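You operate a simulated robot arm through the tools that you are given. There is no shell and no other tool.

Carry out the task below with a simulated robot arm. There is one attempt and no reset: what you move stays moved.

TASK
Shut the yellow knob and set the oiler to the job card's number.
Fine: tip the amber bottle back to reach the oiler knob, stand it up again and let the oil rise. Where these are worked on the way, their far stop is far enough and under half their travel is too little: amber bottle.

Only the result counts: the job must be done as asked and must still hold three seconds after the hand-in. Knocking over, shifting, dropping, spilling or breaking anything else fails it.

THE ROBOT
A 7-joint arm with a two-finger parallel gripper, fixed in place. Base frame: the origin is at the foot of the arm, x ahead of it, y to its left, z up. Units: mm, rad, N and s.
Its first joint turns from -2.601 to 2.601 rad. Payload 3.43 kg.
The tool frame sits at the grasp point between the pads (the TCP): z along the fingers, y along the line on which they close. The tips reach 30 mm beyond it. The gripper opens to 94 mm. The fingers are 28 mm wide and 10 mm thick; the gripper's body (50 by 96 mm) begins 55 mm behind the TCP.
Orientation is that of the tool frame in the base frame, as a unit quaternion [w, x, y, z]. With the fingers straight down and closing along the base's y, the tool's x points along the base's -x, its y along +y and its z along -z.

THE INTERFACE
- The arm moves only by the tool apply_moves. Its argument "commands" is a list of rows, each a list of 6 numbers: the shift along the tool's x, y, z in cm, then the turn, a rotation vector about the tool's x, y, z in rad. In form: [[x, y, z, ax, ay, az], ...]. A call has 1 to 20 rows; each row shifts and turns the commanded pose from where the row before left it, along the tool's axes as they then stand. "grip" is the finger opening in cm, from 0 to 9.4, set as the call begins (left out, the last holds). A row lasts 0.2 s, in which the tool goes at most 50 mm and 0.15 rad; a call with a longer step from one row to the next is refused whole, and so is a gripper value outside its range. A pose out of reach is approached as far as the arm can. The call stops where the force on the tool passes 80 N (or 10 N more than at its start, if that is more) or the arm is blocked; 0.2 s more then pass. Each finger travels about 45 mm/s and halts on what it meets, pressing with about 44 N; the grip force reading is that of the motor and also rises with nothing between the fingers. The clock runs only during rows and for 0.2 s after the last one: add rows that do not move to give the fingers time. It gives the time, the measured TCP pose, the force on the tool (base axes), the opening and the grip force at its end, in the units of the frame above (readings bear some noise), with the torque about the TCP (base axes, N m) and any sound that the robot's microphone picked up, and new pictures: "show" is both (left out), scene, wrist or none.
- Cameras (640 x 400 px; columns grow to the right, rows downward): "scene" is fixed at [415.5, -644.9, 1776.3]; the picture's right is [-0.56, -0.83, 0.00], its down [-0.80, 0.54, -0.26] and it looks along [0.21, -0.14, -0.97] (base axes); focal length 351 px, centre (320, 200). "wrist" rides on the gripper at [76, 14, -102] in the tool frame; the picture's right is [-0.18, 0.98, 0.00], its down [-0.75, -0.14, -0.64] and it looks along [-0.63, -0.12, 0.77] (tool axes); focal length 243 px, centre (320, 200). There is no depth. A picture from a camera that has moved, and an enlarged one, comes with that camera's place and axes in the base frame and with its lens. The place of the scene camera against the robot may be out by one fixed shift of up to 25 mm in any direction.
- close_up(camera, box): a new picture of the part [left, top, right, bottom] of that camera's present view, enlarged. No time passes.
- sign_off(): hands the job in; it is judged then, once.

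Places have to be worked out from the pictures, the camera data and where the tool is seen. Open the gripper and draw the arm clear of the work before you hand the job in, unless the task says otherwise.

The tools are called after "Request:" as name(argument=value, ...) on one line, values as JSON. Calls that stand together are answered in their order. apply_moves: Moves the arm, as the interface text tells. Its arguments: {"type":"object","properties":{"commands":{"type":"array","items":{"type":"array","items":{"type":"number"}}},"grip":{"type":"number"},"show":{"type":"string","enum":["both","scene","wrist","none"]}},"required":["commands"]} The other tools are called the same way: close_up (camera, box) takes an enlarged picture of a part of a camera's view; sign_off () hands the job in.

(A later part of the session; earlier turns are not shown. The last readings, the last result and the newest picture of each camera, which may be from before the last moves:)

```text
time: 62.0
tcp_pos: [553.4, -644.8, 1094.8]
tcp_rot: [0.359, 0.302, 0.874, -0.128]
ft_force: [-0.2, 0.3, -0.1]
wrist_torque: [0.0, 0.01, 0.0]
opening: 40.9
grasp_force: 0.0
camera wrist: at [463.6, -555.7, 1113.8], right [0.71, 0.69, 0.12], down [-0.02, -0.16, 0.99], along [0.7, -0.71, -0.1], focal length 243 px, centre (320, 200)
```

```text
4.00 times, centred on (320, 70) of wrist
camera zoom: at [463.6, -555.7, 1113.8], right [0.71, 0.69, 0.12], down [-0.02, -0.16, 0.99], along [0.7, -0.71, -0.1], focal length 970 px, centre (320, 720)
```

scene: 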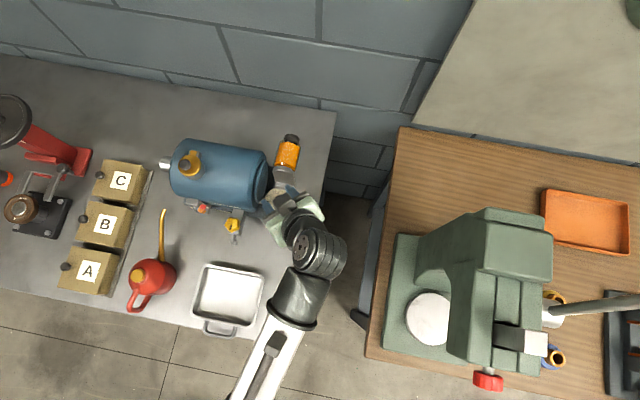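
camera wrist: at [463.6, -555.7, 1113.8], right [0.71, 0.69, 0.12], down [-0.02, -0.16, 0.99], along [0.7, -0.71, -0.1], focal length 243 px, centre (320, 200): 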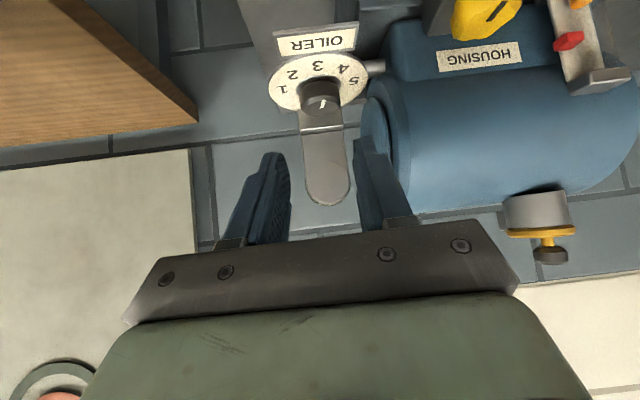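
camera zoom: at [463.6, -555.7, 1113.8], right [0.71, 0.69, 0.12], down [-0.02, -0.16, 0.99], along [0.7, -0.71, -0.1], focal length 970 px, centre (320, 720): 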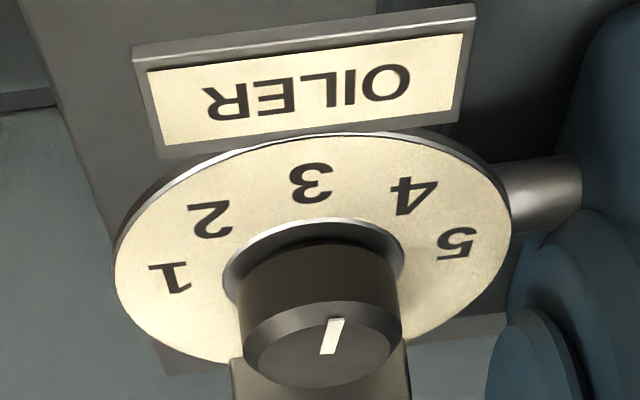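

The pointer sits at ≈126–128° (real plane) versus "3" at ≈133.5°: about 7° too far — it shifted on release because of side load. I go back down to regrasp (with 2 mm lateral correction) for a small counter-clockwise touch-up.

Request:
apply_moves(commands=[[0, 0.2, 4, 0, 0, 0], [0, 0, 3, 0, 0, 0], [1.0, 0, 1.0, 0, 0, 0], [0, 0, 0, 0, 0, 0]], show="wrist")

Request:
close_up(camera="wrist", box=[260, 100, 380, 190])

Request:
close_up(camera="scene", box=[266, 188, 296, 215])

```text
time: 63.0
tcp_pos: [593.5, -676.0, 1033.6]
tcp_rot: [0.36, 0.301, 0.874, -0.128]
ft_force: [-0.4, -0.6, -0.4]
wrist_torque: [-0.01, 0.0, 0.01]
opening: 41.0
grasp_force: 0.0
camera wrist: at [503.6, -586.0, 1052.6], right [0.71, 0.69, 0.12], down [-0.02, -0.16, 0.99], along [0.7, -0.71, -0.1], focal length 243 px, centre (320, 200)
```

wrist: 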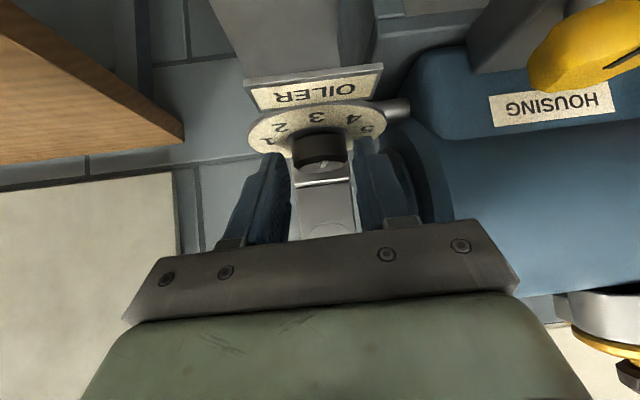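

```text
4.44 times, centred on (320, 145) of wrist
camera zoom: at [503.6, -586.0, 1052.6], right [0.71, 0.69, 0.12], down [-0.02, -0.16, 0.99], along [0.7, -0.71, -0.1], focal length 1078 px, centre (320, 444)
```

zoom: 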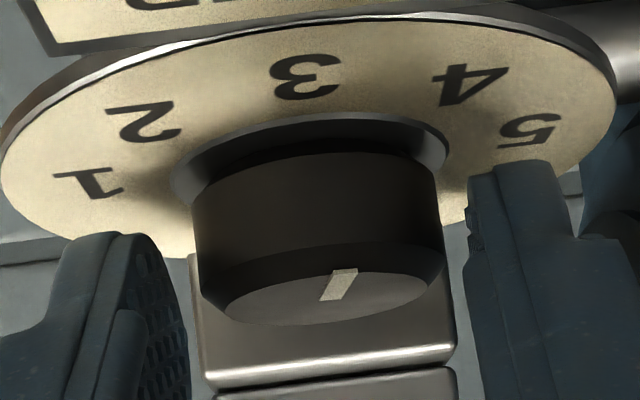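

```text
14.81 times, centred on (281, 202) of scene
camera zoom: at [415.5, -644.9, 1776.3], right [-0.56, -0.83, 0.0], down [-0.8, 0.54, -0.26], along [0.21, -0.14, -0.97], focal length 5206 px, centre (898, 178)
```

zoom: 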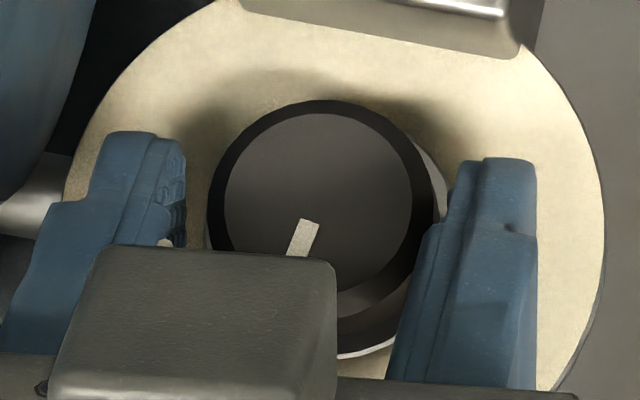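

Shift 1.2 mm to −y and close.

Request:
apply_moves(commands=[[0, -0.12, 0, 0, 0, 0], [0, 0, 0, 0, 0, 0]], show="none")

Request:
apply_moves(commands=[[0, 0, 0, 0, 0, 0], [0, 0, 0, 0, 0, 0], [0, 0, 0, 0, 0, 0]], grip=2.6, show="none")

Request:
close_up(camera="scene", box=[266, 188, 296, 215])

Request:
close_up(camera="wrist", box=[260, 100, 380, 190])

```text
time: 63.6
tcp_pos: [592.1, -675.6, 1032.7]
tcp_rot: [0.359, 0.302, 0.874, -0.128]
ft_force: [-1.0, 0.9, 0.4]
wrist_torque: [-0.04, 0.02, 0.01]
opening: 41.0
grasp_force: 0.1
```

```text
time: 64.4
tcp_pos: [593.3, -674.8, 1033.9]
tcp_rot: [0.359, 0.303, 0.873, -0.129]
ft_force: [4.3, 4.6, -0.6]
wrist_torque: [0.22, -0.18, 0.08]
opening: 33.7
grasp_force: 45.6
```

```text
14.81 times, centred on (281, 202) of scene
camera zoom: at [415.5, -644.9, 1776.3], right [-0.56, -0.83, 0.0], down [-0.8, 0.54, -0.26], along [0.21, -0.14, -0.97], focal length 5206 px, centre (898, 178)
```

zoom: 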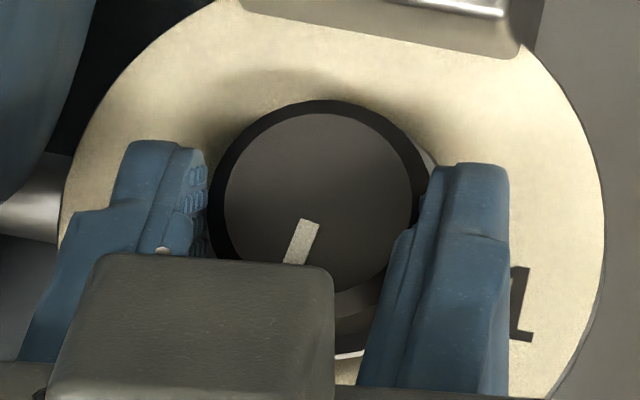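

```text
4.44 times, centred on (320, 145) of wrist
camera zoom: at [503.0, -585.2, 1052.3], right [0.71, 0.69, 0.12], down [-0.02, -0.16, 0.99], along [0.7, -0.71, -0.1], focal length 1078 px, centre (320, 444)
```

zoom: 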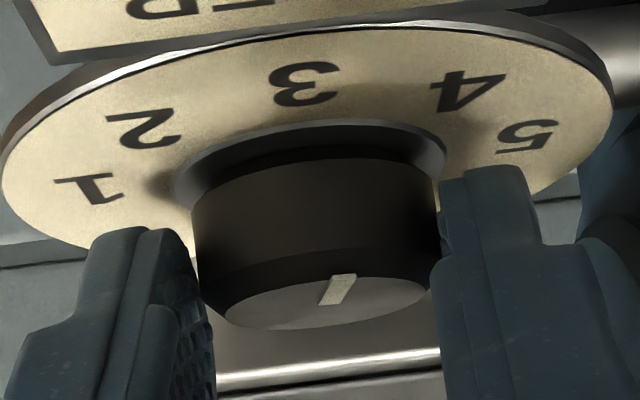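

Gripped with little side load. Rotate counter-clockwise 0.12 rad and look.

Request:
apply_moves(commands=[[0, -0.11, 0, -0.042, 0, -0.0427], [0, -0.11, 0, -0.042, 0, -0.0427], [0, 0, 0, 0, 0, 0]], show="none")

Request:
close_up(camera="scene", box=[266, 188, 296, 215])

Request:
close_up(camera="wrist", box=[260, 100, 380, 190])

```text
time: 65.2
tcp_pos: [593.0, -677.3, 1033.2]
tcp_rot: [0.365, 0.249, 0.891, -0.106]
ft_force: [11.6, 3.0, -0.2]
wrist_torque: [0.55, -0.31, 0.16]
opening: 33.5
grasp_force: 45.0
```

```text
14.81 times, centred on (281, 202) of scene
camera zoom: at [415.5, -644.9, 1776.3], right [-0.56, -0.83, 0.0], down [-0.8, 0.54, -0.26], along [0.21, -0.14, -0.97], focal length 5206 px, centre (898, 178)
```

zoom: 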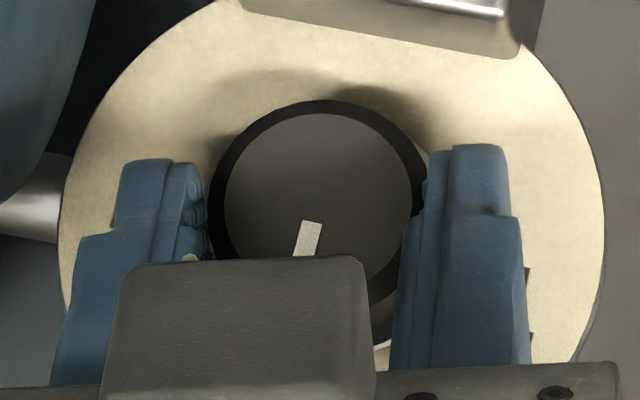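

```text
4.44 times, centred on (320, 145) of wrist
camera zoom: at [491.5, -598.7, 1052.4], right [0.62, 0.77, 0.12], down [0.0, -0.16, 0.99], along [0.78, -0.62, -0.1], focal length 1078 px, centre (320, 444)
```

zoom: 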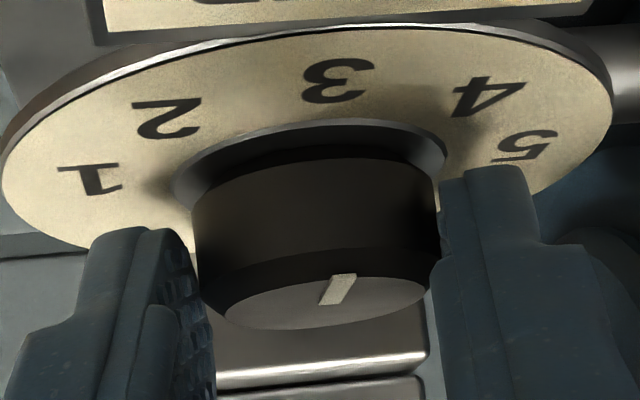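

Pointer now at ~104.4°, right at the "3" direction. I relieve the residual side force slightly and release, checking for any shift.

Request:
apply_moves(commands=[[-0.05, 0.06, 0.05, 0, 0, 0], [0, 0, 0, 0, 0, 0]], show="none")

Request:
close_up(camera="scene", box=[266, 188, 296, 215])

```text
time: 65.8
tcp_pos: [592.7, -675.6, 1033.0]
tcp_rot: [0.365, 0.249, 0.891, -0.107]
ft_force: [3.6, 3.3, -0.3]
wrist_torque: [0.21, -0.8, 0.08]
opening: 33.4
grasp_force: 45.0
```

```text
14.81 times, centred on (281, 202) of scene
camera zoom: at [415.5, -644.9, 1776.3], right [-0.56, -0.83, 0.0], down [-0.8, 0.54, -0.26], along [0.21, -0.14, -0.97], focal length 5206 px, centre (898, 178)
```

zoom: 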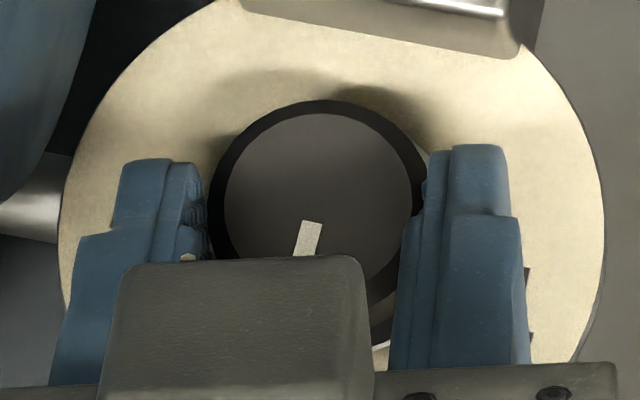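

Side force is down to ~5 N. Open and lift off to verify the pointer.

Request:
apply_moves(commands=[[0, 0, 0, 0, 0, 0], [0, 0, 0, 0, 0, 0], [-1.0, 0, -1.0, 0, 0, 0], [0, 0, -3, 0, 0, 0], [0, 0, -4, 0, 0, 0], [0, 0, -3, 0, 0, 0], [0, 0, 0, 0, 0, 0]], grip=4.1, show="wrist")

Request:
close_up(camera="scene", box=[260, 184, 304, 222])

Request:
close_up(camera="wrist", box=[260, 40, 380, 120])

```text
time: 67.4
tcp_pos: [529.7, -640.4, 1116.2]
tcp_rot: [0.365, 0.249, 0.891, -0.106]
ft_force: [-0.2, -1.1, -0.1]
wrist_torque: [0.01, 0.02, -0.02]
opening: 40.9
grasp_force: 0.2
camera wrist: at [429.8, -562.2, 1135.7], right [0.62, 0.77, 0.12], down [0.0, -0.16, 0.99], along [0.78, -0.62, -0.1], focal length 243 px, centre (320, 200)
```

wrist: 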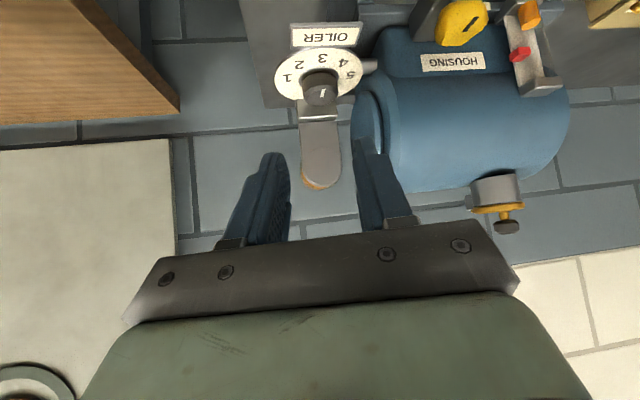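

```text
10.53 times, centred on (282, 203) of scene
camera zoom: at [415.5, -644.9, 1776.3], right [-0.56, -0.83, 0.0], down [-0.8, 0.54, -0.26], along [0.21, -0.14, -0.97], focal length 3699 px, centre (720, 168)
```

zoom: 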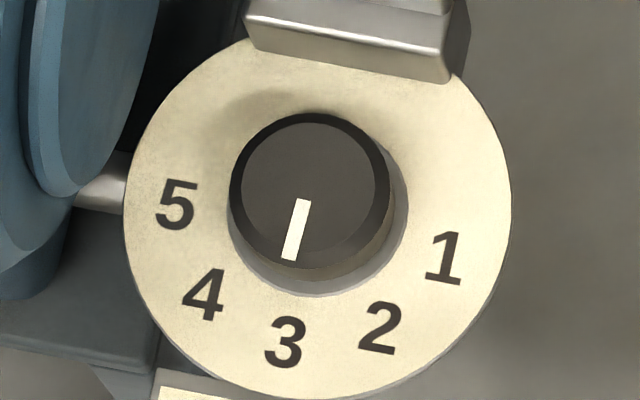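

```text
5.00 times, centred on (320, 80) of wrist
camera zoom: at [429.8, -562.2, 1135.7], right [0.62, 0.77, 0.12], down [0.0, -0.16, 0.99], along [0.78, -0.62, -0.1], focal length 1213 px, centre (320, 800)
```

zoom: 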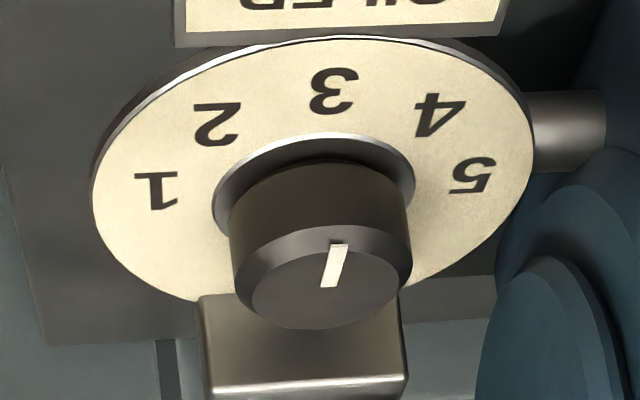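

The pointer is on "3" (133.8° vs. 132.9°). Now the bottle must be stood up; I look at its tipped pose closely.

Request:
close_up(camera="scene", box=[255, 120, 325, 220])

Request:
close_up(camera="wrist", box=[250, 60, 400, 220])

```text
4.00 times, centred on (290, 170) of scene
camera zoom: at [415.5, -644.9, 1776.3], right [-0.56, -0.83, 0.0], down [-0.8, 0.54, -0.26], along [0.21, -0.14, -0.97], focal length 1406 px, centre (440, 320)
```

zoom: 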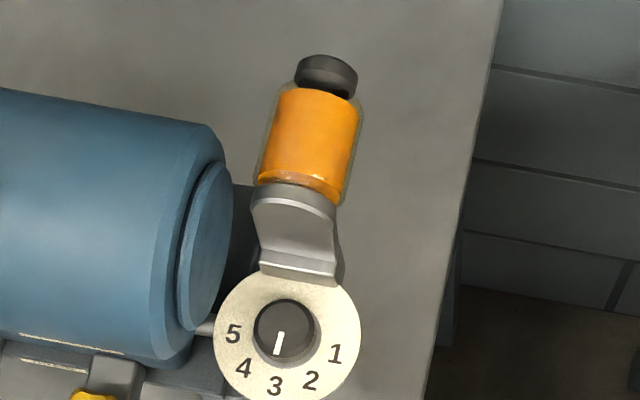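

```text
2.50 times, centred on (325, 140) of wrist
camera zoom: at [429.8, -562.2, 1135.7], right [0.62, 0.77, 0.12], down [0.0, -0.16, 0.99], along [0.78, -0.62, -0.1], focal length 606 px, centre (308, 350)
```

zoom: 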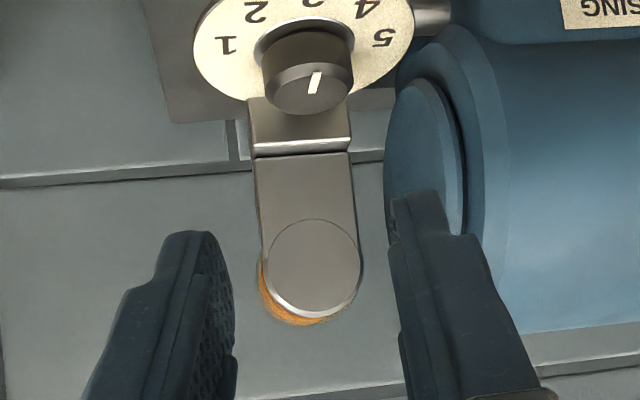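

Tipped geometry worked out: hinge at ≈50 mm behind the knob (z≈1023), bottle axis lies horizontally at z≈1073 pointing back, cap end at ≈ −139 mm. I'll grip the bottle from above near its cap (behind the motor), and swing it up along the hinge arc. First re-orient: square yaw, tilt ≈20°, opening 64 mm.

Request:
apply_moves(commands=[[0, 0, 0, 0.0845, 0, 0.0887], [0, 0, 0, 0.0845, 0, 0.0887], [0, 0, 0, 0, 0.137, 0], [0, 0, 0, 0, 0.137, 0], [0, 0, 0, 0, 0.137, 0], [0, 0, 0, 0, 0, 0]], grip=6.4, show="wrist")

```text
time: 68.8
tcp_pos: [531.7, -639.2, 1116.5]
tcp_rot: [0.169, 0.38, 0.906, -0.073]
ft_force: [-0.4, -0.7, -0.4]
wrist_torque: [0.05, 0.02, 0.0]
opening: 63.9
grasp_force: 0.0
camera wrist: at [466.6, -551.8, 1185.9], right [0.82, 0.57, 0.06], down [0.23, -0.43, 0.87], along [0.52, -0.7, -0.49], focal length 243 px, centre (320, 200)
```

wrist: 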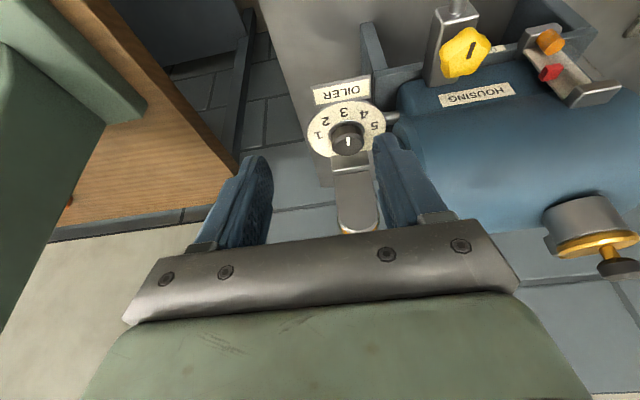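

Now raise, align over the oiler line, and traverse back above the plate with the fingers narrowed to 52 mm for motor clearance.

Request:
apply_moves(commands=[[-0.78, 0.99, -2.0, 0, 0, 0], [-0.78, 0.98, -2.0, 0, 0, 0], [-3.7, 0.04, 1.44, 0, 0, 0], [-3.7, 0.04, 1.44, 0, 0, 0], [-3.7, 0.04, 1.44, 0, 0, 0], [-3.7, 0.04, 1.44, 0, 0, 0], [0, 0, 0, 0, 0, 0]], grip=5.2, show="both")

Request:
close_up(camera="scene", box=[240, 110, 340, 230])

```text
time: 70.4
tcp_pos: [659.2, -734.5, 1160.5]
tcp_rot: [0.17, 0.38, 0.906, -0.073]
ft_force: [0.5, 0.2, -0.8]
wrist_torque: [-0.01, -0.03, -0.02]
opening: 51.9
grasp_force: 0.0
camera wrist: at [593.9, -648.1, 1229.2], right [0.82, 0.57, 0.06], down [0.23, -0.43, 0.87], along [0.52, -0.7, -0.49], focal length 243 px, centre (320, 200)
```

scene: 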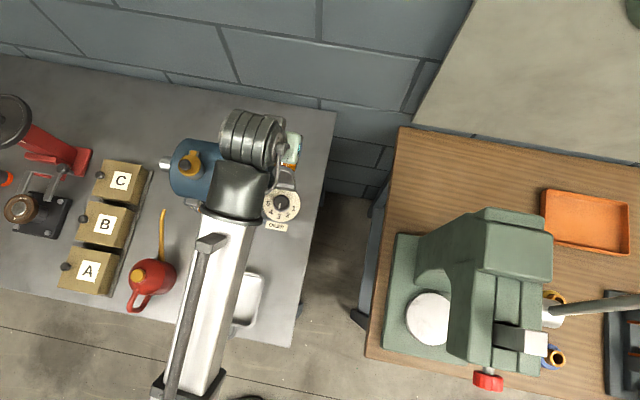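
wrist: 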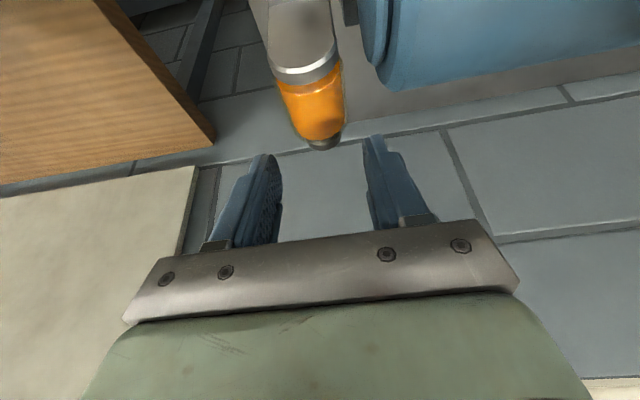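

```text
3.33 times, centred on (290, 170) of scene
camera zoom: at [415.5, -644.9, 1776.3], right [-0.56, -0.83, 0.0], down [-0.8, 0.54, -0.26], along [0.21, -0.14, -0.97], focal length 1171 px, centre (420, 300)
```

zoom: 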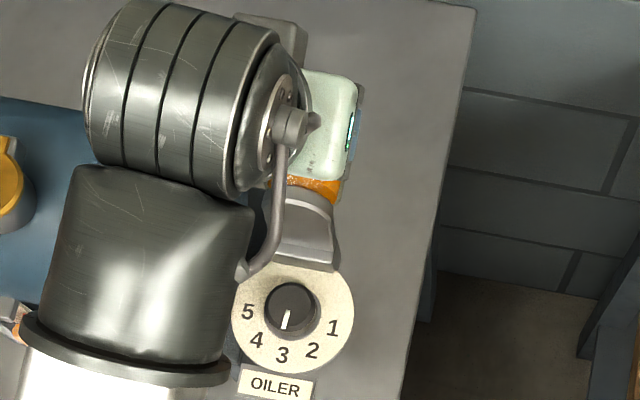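

Reachable. I zoom in on the tipped bottle from this nearer view to fix its position.

Request:
close_up(camera="wrist", box=[230, 0, 410, 180])

```text
2.22 times, centred on (320, 90) of wrist
camera zoom: at [593.9, -648.1, 1229.2], right [0.82, 0.57, 0.06], down [0.23, -0.43, 0.87], along [0.52, -0.7, -0.49], focal length 539 px, centre (320, 444)
```

zoom: 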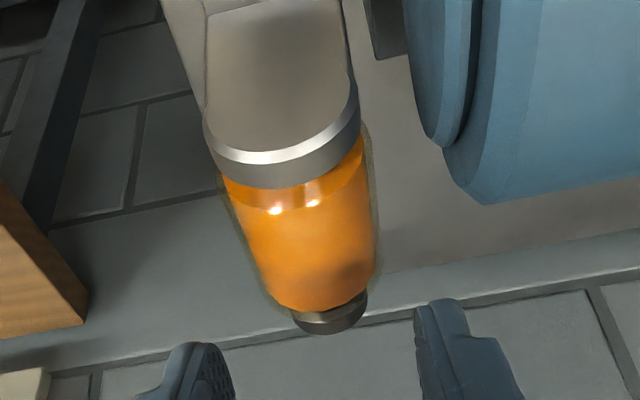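

Refined: hinge ≈(−45 mm, z 1025), bottle tipped ≈95°, glass ≈42 mm diameter ending near the cap. I open to 60 mm, move back over the cap end, and descend partway to check alignment.

Request:
apply_moves(commands=[[-1.64, -0.09, 0.64, 0, 0, 0], [-1.63, -0.08, 0.63, 0, 0, 0], [0.91, 0, 2.33, 0, 0, 0], [0.91, 0, 2.33, 0, 0, 0], [0, 0, 0, 0, 0, 0]], grip=6.0, show="both")

Request:
close_up(camera="wrist", box=[200, 40, 440, 220])

Request:
close_up(camera="scene", box=[240, 110, 340, 230])

```text
time: 71.6
tcp_pos: [681.7, -760.1, 1110.4]
tcp_rot: [0.17, 0.38, 0.906, -0.073]
ft_force: [0.0, -0.3, 0.1]
wrist_torque: [-0.02, -0.01, 0.01]
opening: 59.9
grasp_force: 0.2
camera wrist: at [615.7, -673.9, 1179.2], right [0.82, 0.57, 0.06], down [0.23, -0.43, 0.87], along [0.52, -0.7, -0.49], focal length 243 px, centre (320, 200)
```

scene: 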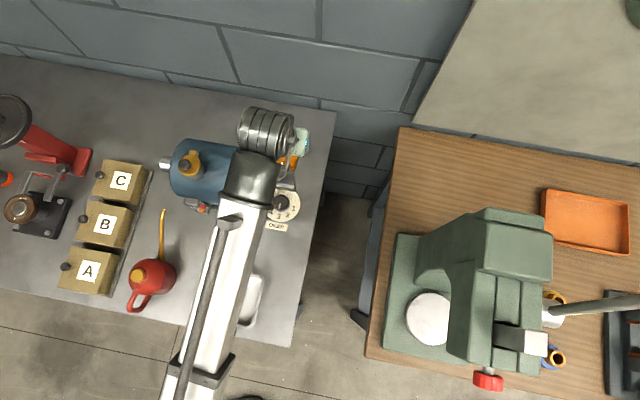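
wrist: 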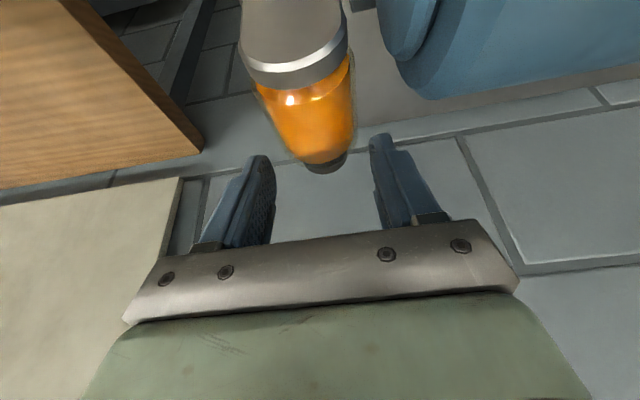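

```text
2.22 times, centred on (320, 130) of wrist
camera zoom: at [615.7, -673.9, 1179.2], right [0.82, 0.57, 0.06], down [0.23, -0.43, 0.87], along [0.52, -0.7, -0.49], focal length 539 px, centre (320, 356)
```

zoom: 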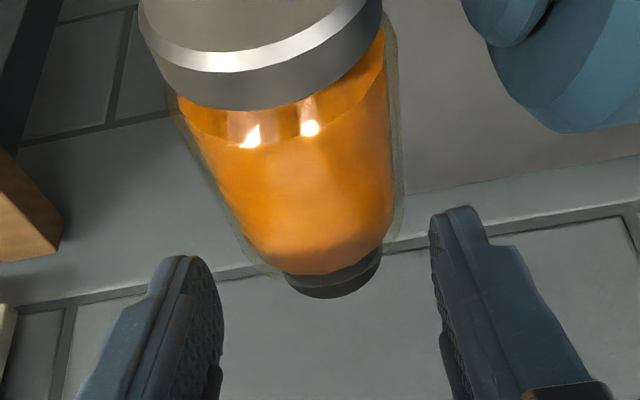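

```text
3.33 times, centred on (290, 170) of scene
camera zoom: at [415.5, -644.9, 1776.3], right [-0.56, -0.83, 0.0], down [-0.8, 0.54, -0.26], along [0.21, -0.14, -0.97], focal length 1171 px, centre (420, 300)
```

zoom: 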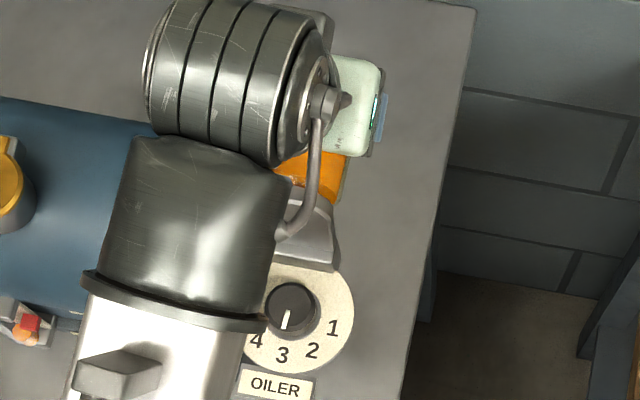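

Aligned laterally. Descend the remaining 23 mm.

Request:
apply_moves(commands=[[0.42, 0, 1.07, 0, 0, 0], [0.42, 0, 1.07, 0, 0, 0], [0, 0, 0, 0, 0, 0]], show="wrist")

Request:
close_up(camera="wrist", box=[200, 60, 440, 240])

```text
time: 72.4
tcp_pos: [679.4, -762.6, 1087.1]
tcp_rot: [0.169, 0.381, 0.906, -0.073]
ft_force: [0.8, -0.2, 0.4]
wrist_torque: [0.03, 0.01, 0.0]
opening: 60.3
grasp_force: 0.0
camera wrist: at [615.0, -675.2, 1155.5], right [0.82, 0.57, 0.06], down [0.23, -0.43, 0.87], along [0.52, -0.7, -0.49], focal length 243 px, centre (320, 200)
```

wrist: 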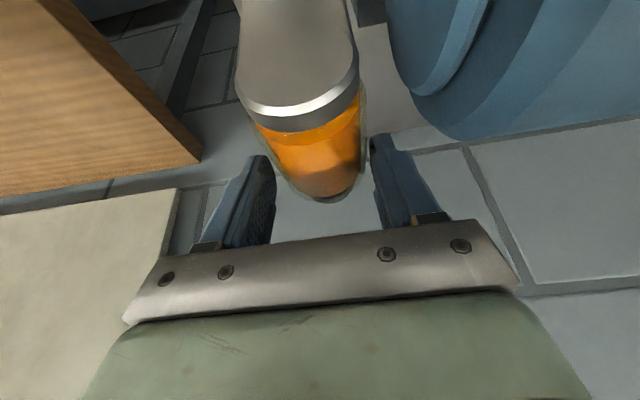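

```text
2.22 times, centred on (320, 150) of wrist
camera zoom: at [615.0, -675.2, 1155.5], right [0.82, 0.57, 0.06], down [0.23, -0.43, 0.87], along [0.52, -0.7, -0.49], focal length 539 px, centre (320, 311)
```

zoom: 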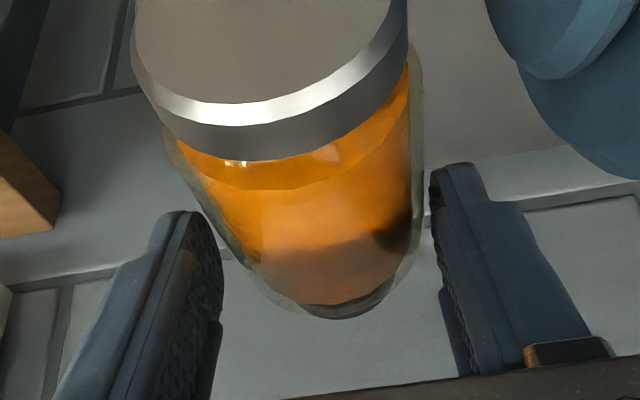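

The pads would sit on the tapered shoulder; I move 6 mm forward onto the straight glass and 2.5 mm sideways, then close.

Request:
apply_moves(commands=[[0.56, 0.25, -0.2, 0, 0, 0], [0, 0, 0, 0, 0, 0]], show="none")

Request:
apply_moves(commands=[[0, 0, 0, 0, 0, 0], [0, 0, 0, 0, 0, 0], [0, 0, 0, 0, 0, 0]], grip=3.6, show="wrist")

Request:
close_up(camera="wrist", box=[200, 60, 440, 240])

```text
time: 73.0
tcp_pos: [679.1, -755.7, 1087.0]
tcp_rot: [0.17, 0.379, 0.907, -0.073]
ft_force: [-1.0, 0.2, 0.1]
wrist_torque: [0.0, -0.03, 0.0]
opening: 60.1
grasp_force: 0.0
```

```text
time: 73.8
tcp_pos: [679.3, -757.5, 1085.8]
tcp_rot: [0.17, 0.379, 0.907, -0.073]
ft_force: [1.2, 1.6, -1.1]
wrist_torque: [0.06, -0.06, -0.02]
opening: 48.5
grasp_force: 45.4
camera wrist: at [613.3, -670.1, 1155.0], right [0.82, 0.57, 0.06], down [0.23, -0.43, 0.87], along [0.52, -0.7, -0.49], focal length 243 px, centre (320, 200)
```

wrist: 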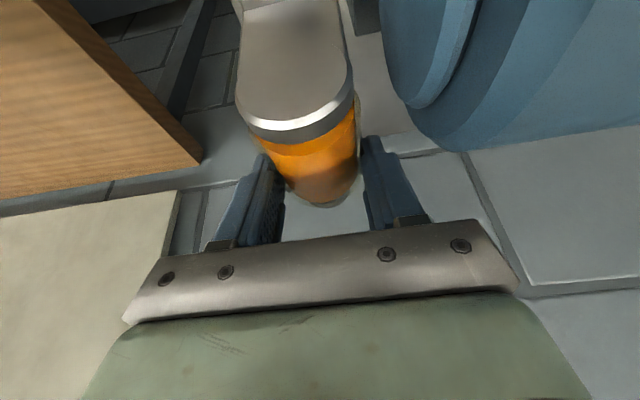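

```text
2.22 times, centred on (320, 150) of wrist
camera zoom: at [613.3, -670.1, 1155.0], right [0.82, 0.57, 0.06], down [0.23, -0.43, 0.87], along [0.52, -0.7, -0.49], focal length 539 px, centre (320, 311)
```

zoom: 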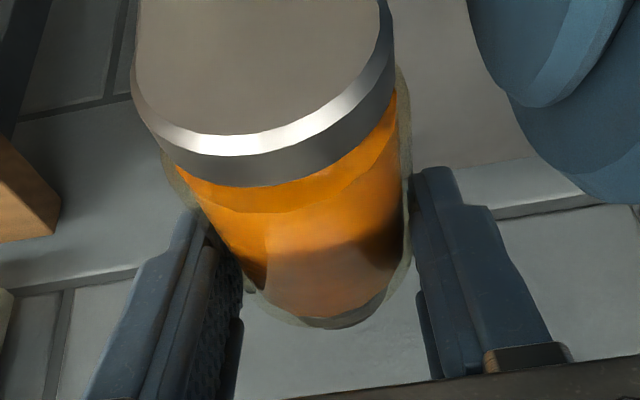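

Bottle gripped symmetrically (48.5 mm). I begin lifting along the hinge arc, first ~20°, and check forces.

Request:
apply_moves(commands=[[0.13, 0, -0.66, 0, 0, 0], [0.17, 0, -0.64, 0, 0, 0], [0.23, 0, -0.62, 0, 0, 0], [0.28, 0, -0.61, 0, 0, 0], [0, 0, 0, 0, 0, 0]], show="wrist")

Request:
close_up(camera="wrist", box=[200, 60, 440, 240])

Request:
close_up(camera="scene", box=[240, 110, 340, 230])

```text
time: 75.0
tcp_pos: [668.4, -746.1, 1106.8]
tcp_rot: [0.168, 0.38, 0.907, -0.073]
ft_force: [-3.5, -3.8, -27.6]
wrist_torque: [-0.86, -0.65, 0.03]
opening: 48.4
grasp_force: 45.0
camera wrist: at [603.0, -659.3, 1175.5], right [0.82, 0.57, 0.06], down [0.23, -0.43, 0.87], along [0.52, -0.7, -0.49], focal length 243 px, centre (320, 200)
```

wrist: 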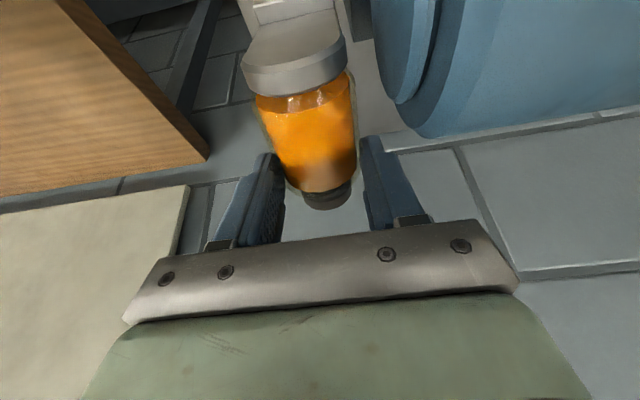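

```text
2.22 times, centred on (320, 150) of wrist
camera zoom: at [603.0, -659.3, 1175.5], right [0.82, 0.57, 0.06], down [0.23, -0.43, 0.87], along [0.52, -0.7, -0.49], focal length 539 px, centre (320, 311)
```

zoom: 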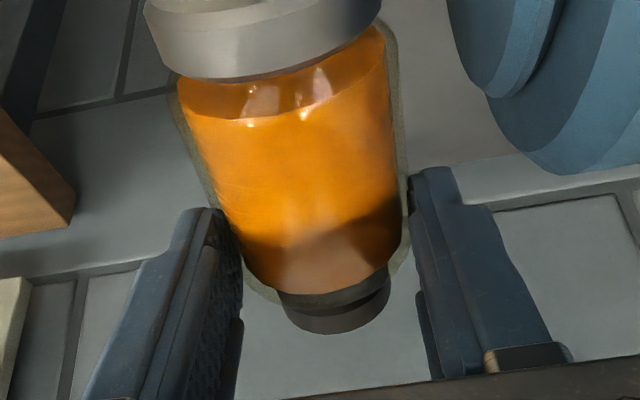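

```text
3.33 times, centred on (290, 170) of scene
camera zoom: at [415.5, -644.9, 1776.3], right [-0.56, -0.83, 0.0], down [-0.8, 0.54, -0.26], along [0.21, -0.14, -0.97], focal length 1171 px, centre (420, 300)
```

zoom: 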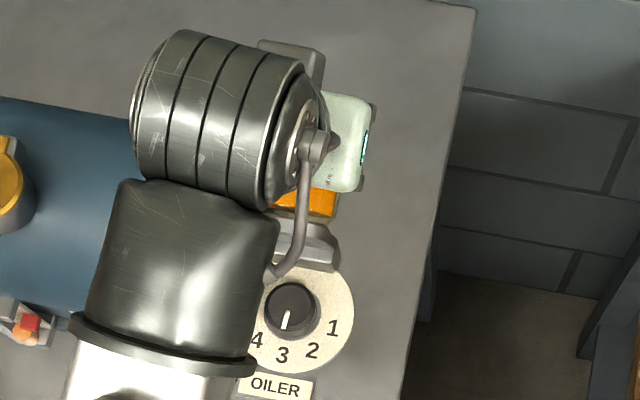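

The bottle comes up with the hand; some downward pull (−28 N) shows I'm lifting slightly too much. I continue with a flatter arc for another 20°.

Request:
apply_moves(commands=[[0.4, 0, -0.45, 0, 0, 0], [0.4, 0, -0.45, 0, 0, 0], [0.46, 0, -0.43, 0, 0, 0], [0.46, 0, -0.43, 0, 0, 0], [0, 0, 0, 0, 0, 0]], show="wrist")

Request:
close_up(camera="wrist", box=[200, 60, 440, 240])

Request:
close_up(camera="scene", box=[240, 110, 340, 230])

```text
time: 76.2
tcp_pos: [653.4, -730.6, 1118.2]
tcp_rot: [0.171, 0.379, 0.906, -0.074]
ft_force: [5.4, -21.1, -3.4]
wrist_torque: [-1.48, -0.93, 0.07]
opening: 48.4
grasp_force: 45.8
camera wrist: at [588.0, -644.4, 1186.8], right [0.82, 0.57, 0.06], down [0.23, -0.43, 0.87], along [0.52, -0.7, -0.48], focal length 243 px, centre (320, 200)
```

wrist: 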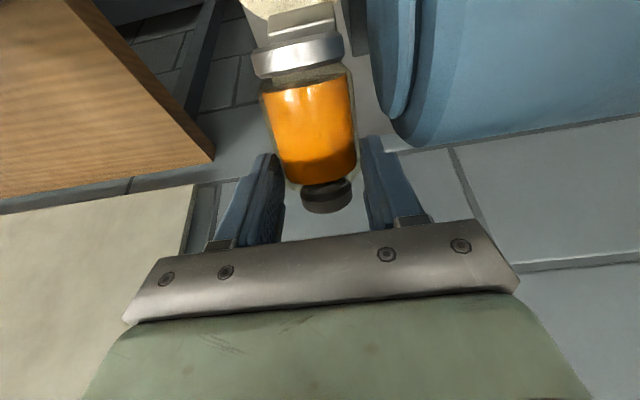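

```text
2.22 times, centred on (320, 150) of wrist
camera zoom: at [588.0, -644.4, 1186.8], right [0.82, 0.57, 0.06], down [0.23, -0.43, 0.87], along [0.52, -0.7, -0.48], focal length 539 px, centre (320, 311)
```

zoom: 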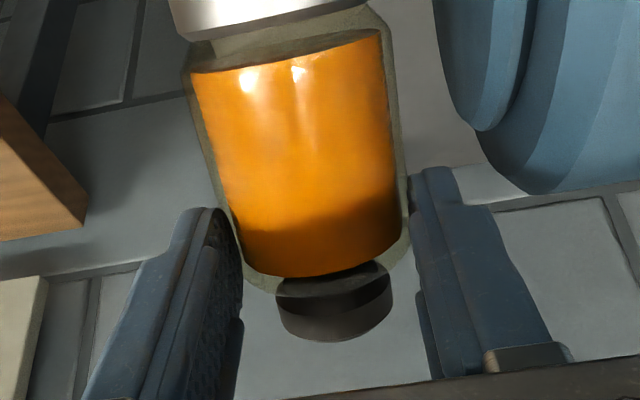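

```text
3.33 times, centred on (290, 170) of scene
camera zoom: at [415.5, -644.9, 1776.3], right [-0.56, -0.83, 0.0], down [-0.8, 0.54, -0.26], along [0.21, -0.14, -0.97], focal length 1171 px, centre (420, 300)
```

zoom: 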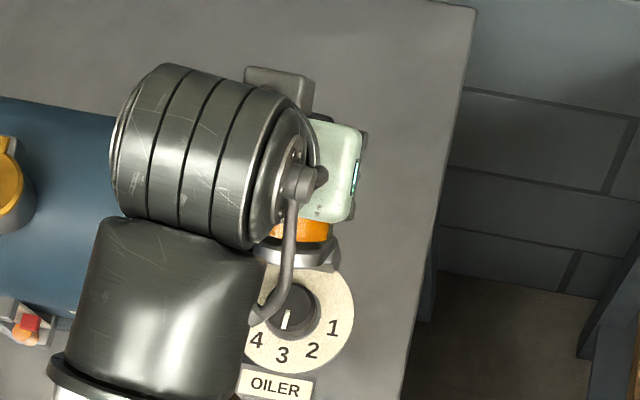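

At ≈57° now. Continue ~12° more with a small −y relief; after that the bottle should be past its balance point toward upright.

Request:
apply_moves(commands=[[0.3, -0.05, -0.28, 0, 0, 0], [0.31, -0.05, -0.27, 0, 0, 0], [0.32, 0, -0.22, 0, 0, 0], [0.32, 0, -0.22, 0, 0, 0], [0, 0, 0, 0, 0, 0]], show="wrist")

Request:
close_up(camera="wrist", box=[200, 60, 440, 240])

Request:
close_up(camera="scene", box=[240, 130, 320, 230])

```text
time: 77.4
tcp_pos: [641.5, -719.7, 1122.1]
tcp_rot: [0.169, 0.379, 0.907, -0.072]
ft_force: [9.7, -11.3, -18.0]
wrist_torque: [-0.85, -1.27, -0.03]
opening: 48.7
grasp_force: 45.0
camera wrist: at [576.3, -633.1, 1191.3], right [0.82, 0.57, 0.06], down [0.23, -0.43, 0.87], along [0.52, -0.7, -0.49], focal length 243 px, centre (320, 200)
```

wrist: 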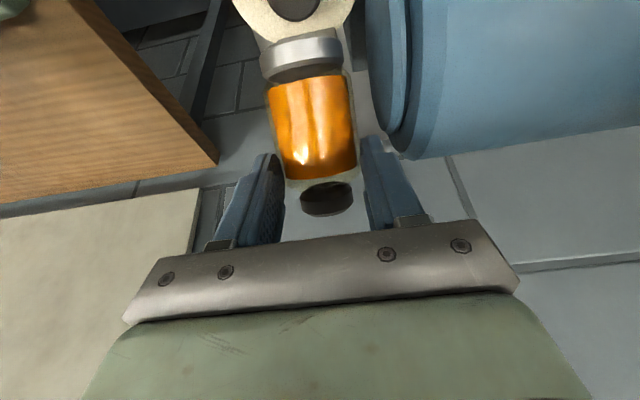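

```text
2.22 times, centred on (320, 150) of wrist
camera zoom: at [576.3, -633.1, 1191.3], right [0.82, 0.57, 0.06], down [0.23, -0.43, 0.87], along [0.52, -0.7, -0.49], focal length 539 px, centre (320, 311)
```

zoom: 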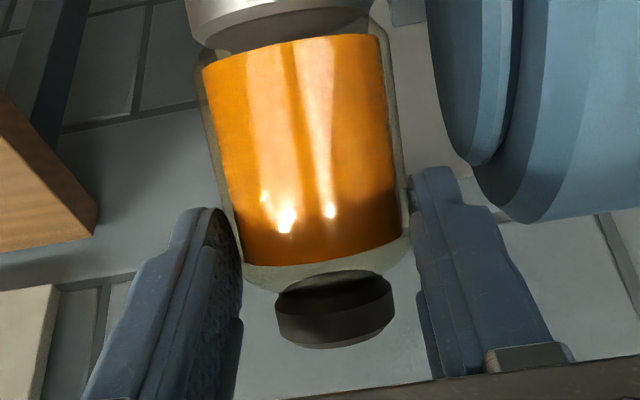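

```text
4.00 times, centred on (280, 180) of scene
camera zoom: at [415.5, -644.9, 1776.3], right [-0.56, -0.83, 0.0], down [-0.8, 0.54, -0.26], along [0.21, -0.14, -0.97], focal length 1406 px, centre (480, 280)
```

zoom: 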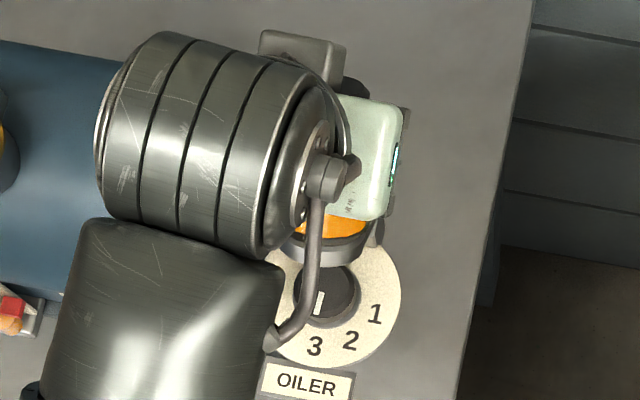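

At ≈45°, no sideways contact. I go another ~7° in two small steps while monitoring the force.

Request:
apply_moves(commands=[[0.36, 0, -0.195, 0, 0, 0], [0.36, 0, -0.195, 0, 0, 0], [0, 0, 0, 0, 0, 0]], show="wrist")

Request:
close_up(camera="wrist", box=[200, 60, 440, 240])

```text
time: 78.2
tcp_pos: [636.2, -713.2, 1124.1]
tcp_rot: [0.171, 0.38, 0.906, -0.073]
ft_force: [7.5, -6.2, 1.0]
wrist_torque: [-0.87, -0.57, -0.23]
opening: 48.6
grasp_force: 45.4
camera wrist: at [569.8, -626.2, 1193.0], right [0.82, 0.57, 0.06], down [0.23, -0.43, 0.87], along [0.52, -0.7, -0.48], focal length 243 px, centre (320, 200)
```

wrist: 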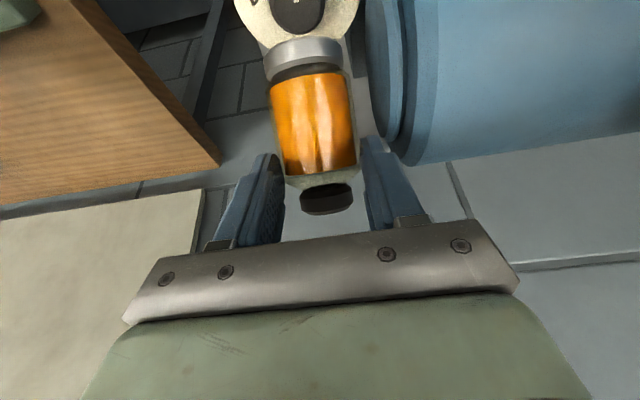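

```text
2.22 times, centred on (320, 150) of wrist
camera zoom: at [569.8, -626.2, 1193.0], right [0.82, 0.57, 0.06], down [0.23, -0.43, 0.87], along [0.52, -0.7, -0.48], focal length 539 px, centre (320, 311)
```

zoom: 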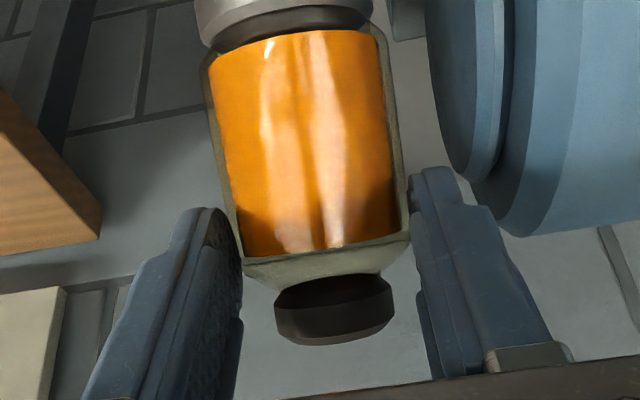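

No contact, force small; θ≈38°. Continue forward 10 mm in small steps.

Request:
apply_moves(commands=[[0.31, 0, -0.14, 0, 0, 0], [0.31, 0, -0.13, 0, 0, 0], [0.31, 0, -0.12, 0, 0, 0], [0, 0, 0, 0, 0, 0]], show="wrist")

Request:
close_up(camera="wrist", box=[200, 60, 440, 240])

Request:
close_up(camera="scene", box=[230, 140, 320, 240])

```text
time: 79.2
tcp_pos: [627.0, -705.1, 1125.5]
tcp_rot: [0.171, 0.379, 0.907, -0.073]
ft_force: [10.4, -7.5, 9.9]
wrist_torque: [-0.96, -1.1, 0.02]
opening: 48.7
grasp_force: 45.4
camera wrist: at [562.5, -619.0, 1193.2], right [0.82, 0.57, 0.06], down [0.23, -0.43, 0.87], along [0.52, -0.7, -0.48], focal length 243 px, centre (320, 200)
```

wrist: 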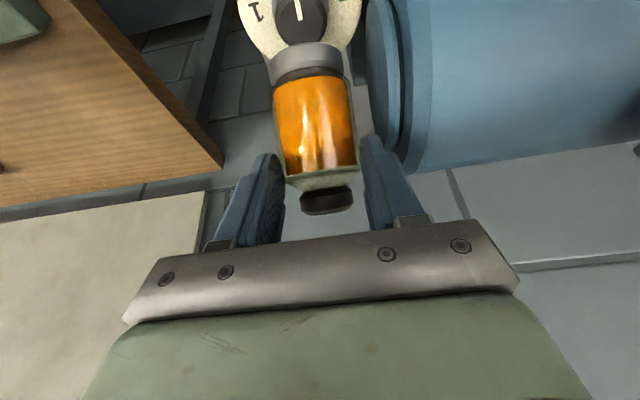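

```text
2.22 times, centred on (320, 150) of wrist
camera zoom: at [562.5, -619.0, 1193.2], right [0.82, 0.57, 0.06], down [0.23, -0.43, 0.87], along [0.52, -0.7, -0.48], focal length 539 px, centre (320, 311)
```

zoom: 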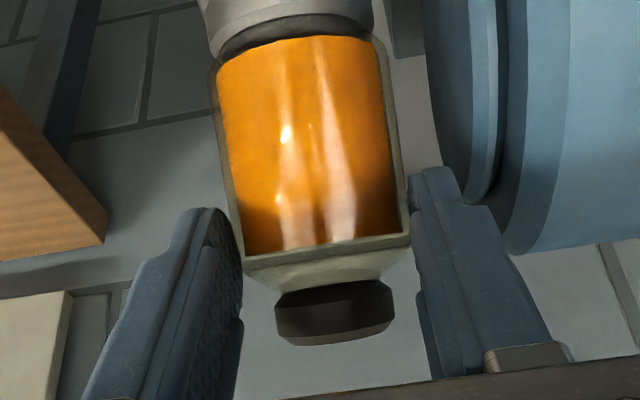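

```text
4.00 times, centred on (275, 190) of scene
camera zoom: at [415.5, -644.9, 1776.3], right [-0.56, -0.83, 0.0], down [-0.8, 0.54, -0.26], along [0.21, -0.14, -0.97], focal length 1406 px, centre (500, 240)
```

zoom: 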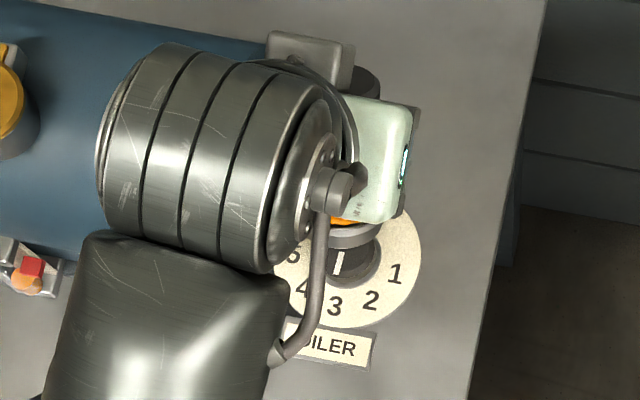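

θ≈31°, still free sideways, slight upward push, so the arc now turns down. I keep guiding it forward and down in small steps.

Request:
apply_moves(commands=[[0.45, 0, -0.05, 0, 0, 0], [0.45, 0, -0.05, 0, 0, 0], [0.45, 0, -0.03, 0, 0, 0], [0, 0, 0, 0, 0, 0]], show="wrist")

Request:
close_up(camera="wrist", box=[200, 60, 440, 240])

```text
time: 80.2
tcp_pos: [620.2, -696.8, 1122.3]
tcp_rot: [0.172, 0.38, 0.906, -0.074]
ft_force: [7.9, -6.4, 23.5]
wrist_torque: [-1.15, -1.19, -0.02]
opening: 48.4
grasp_force: 44.0
camera wrist: at [553.5, -609.9, 1189.9], right [0.82, 0.57, 0.06], down [0.23, -0.43, 0.87], along [0.52, -0.7, -0.48], focal length 243 px, centre (320, 200)
```

wrist: 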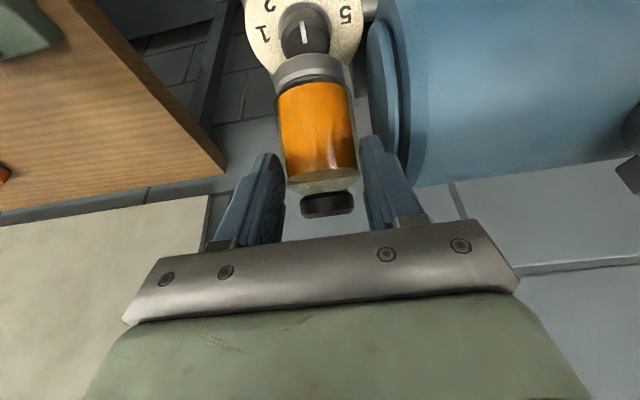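

```text
2.22 times, centred on (320, 150) of wrist
camera zoom: at [553.5, -609.9, 1189.9], right [0.82, 0.57, 0.06], down [0.23, -0.43, 0.87], along [0.52, -0.7, -0.48], focal length 539 px, centre (320, 311)
```

zoom: 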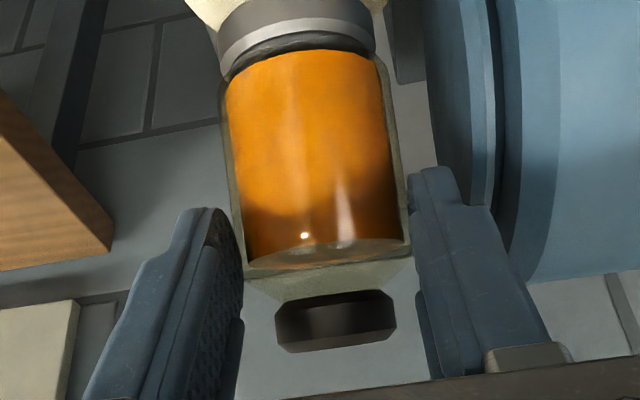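

θ≈20°; the tool is pushed up by 23 N so I follow the arc lower for the next steps.

Request:
apply_moves(commands=[[0.37, 0, 0.08, 0, 0, 0], [0.37, 0, 0.08, 0, 0, 0], [0.37, 0, 0.08, 0, 0, 0], [0, 0, 0, 0, 0, 0]], show="wrist")

Request:
close_up(camera="wrist", box=[200, 60, 440, 240])

Request:
close_up(camera="scene", box=[230, 140, 320, 240])

```text
time: 81.2
tcp_pos: [612.7, -688.6, 1116.1]
tcp_rot: [0.171, 0.379, 0.907, -0.073]
ft_force: [8.4, 4.7, 26.0]
wrist_torque: [-0.84, -1.19, 0.11]
opening: 48.6
grasp_force: 44.9
camera wrist: at [546.6, -603.3, 1183.5], right [0.82, 0.57, 0.06], down [0.23, -0.43, 0.87], along [0.52, -0.7, -0.48], focal length 243 px, centre (320, 200)
```

wrist: 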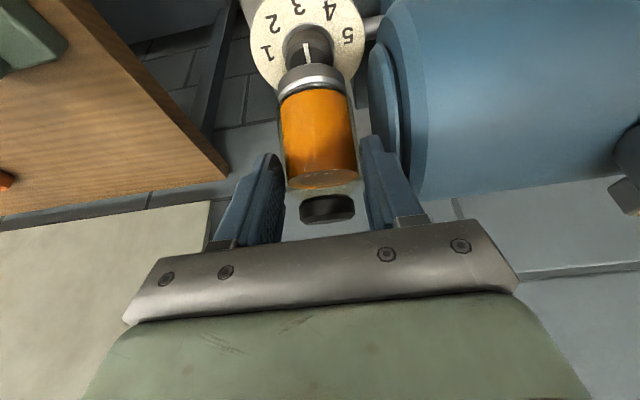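

```text
2.22 times, centred on (320, 150) of wrist
camera zoom: at [546.6, -603.3, 1183.5], right [0.82, 0.57, 0.06], down [0.23, -0.43, 0.87], along [0.52, -0.7, -0.48], focal length 539 px, centre (320, 311)
```

zoom: 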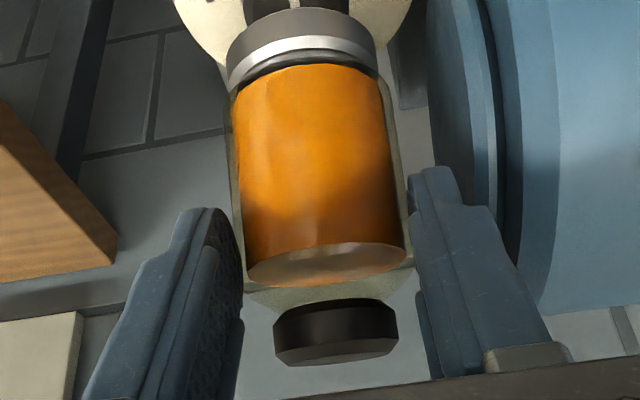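

```text
4.00 times, centred on (275, 190) of scene
camera zoom: at [415.5, -644.9, 1776.3], right [-0.56, -0.83, 0.0], down [-0.8, 0.54, -0.26], along [0.21, -0.14, -0.97], focal length 1406 px, centre (500, 240)
```

zoom: 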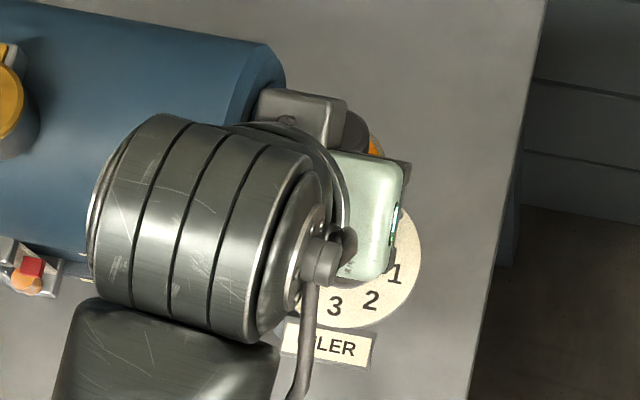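

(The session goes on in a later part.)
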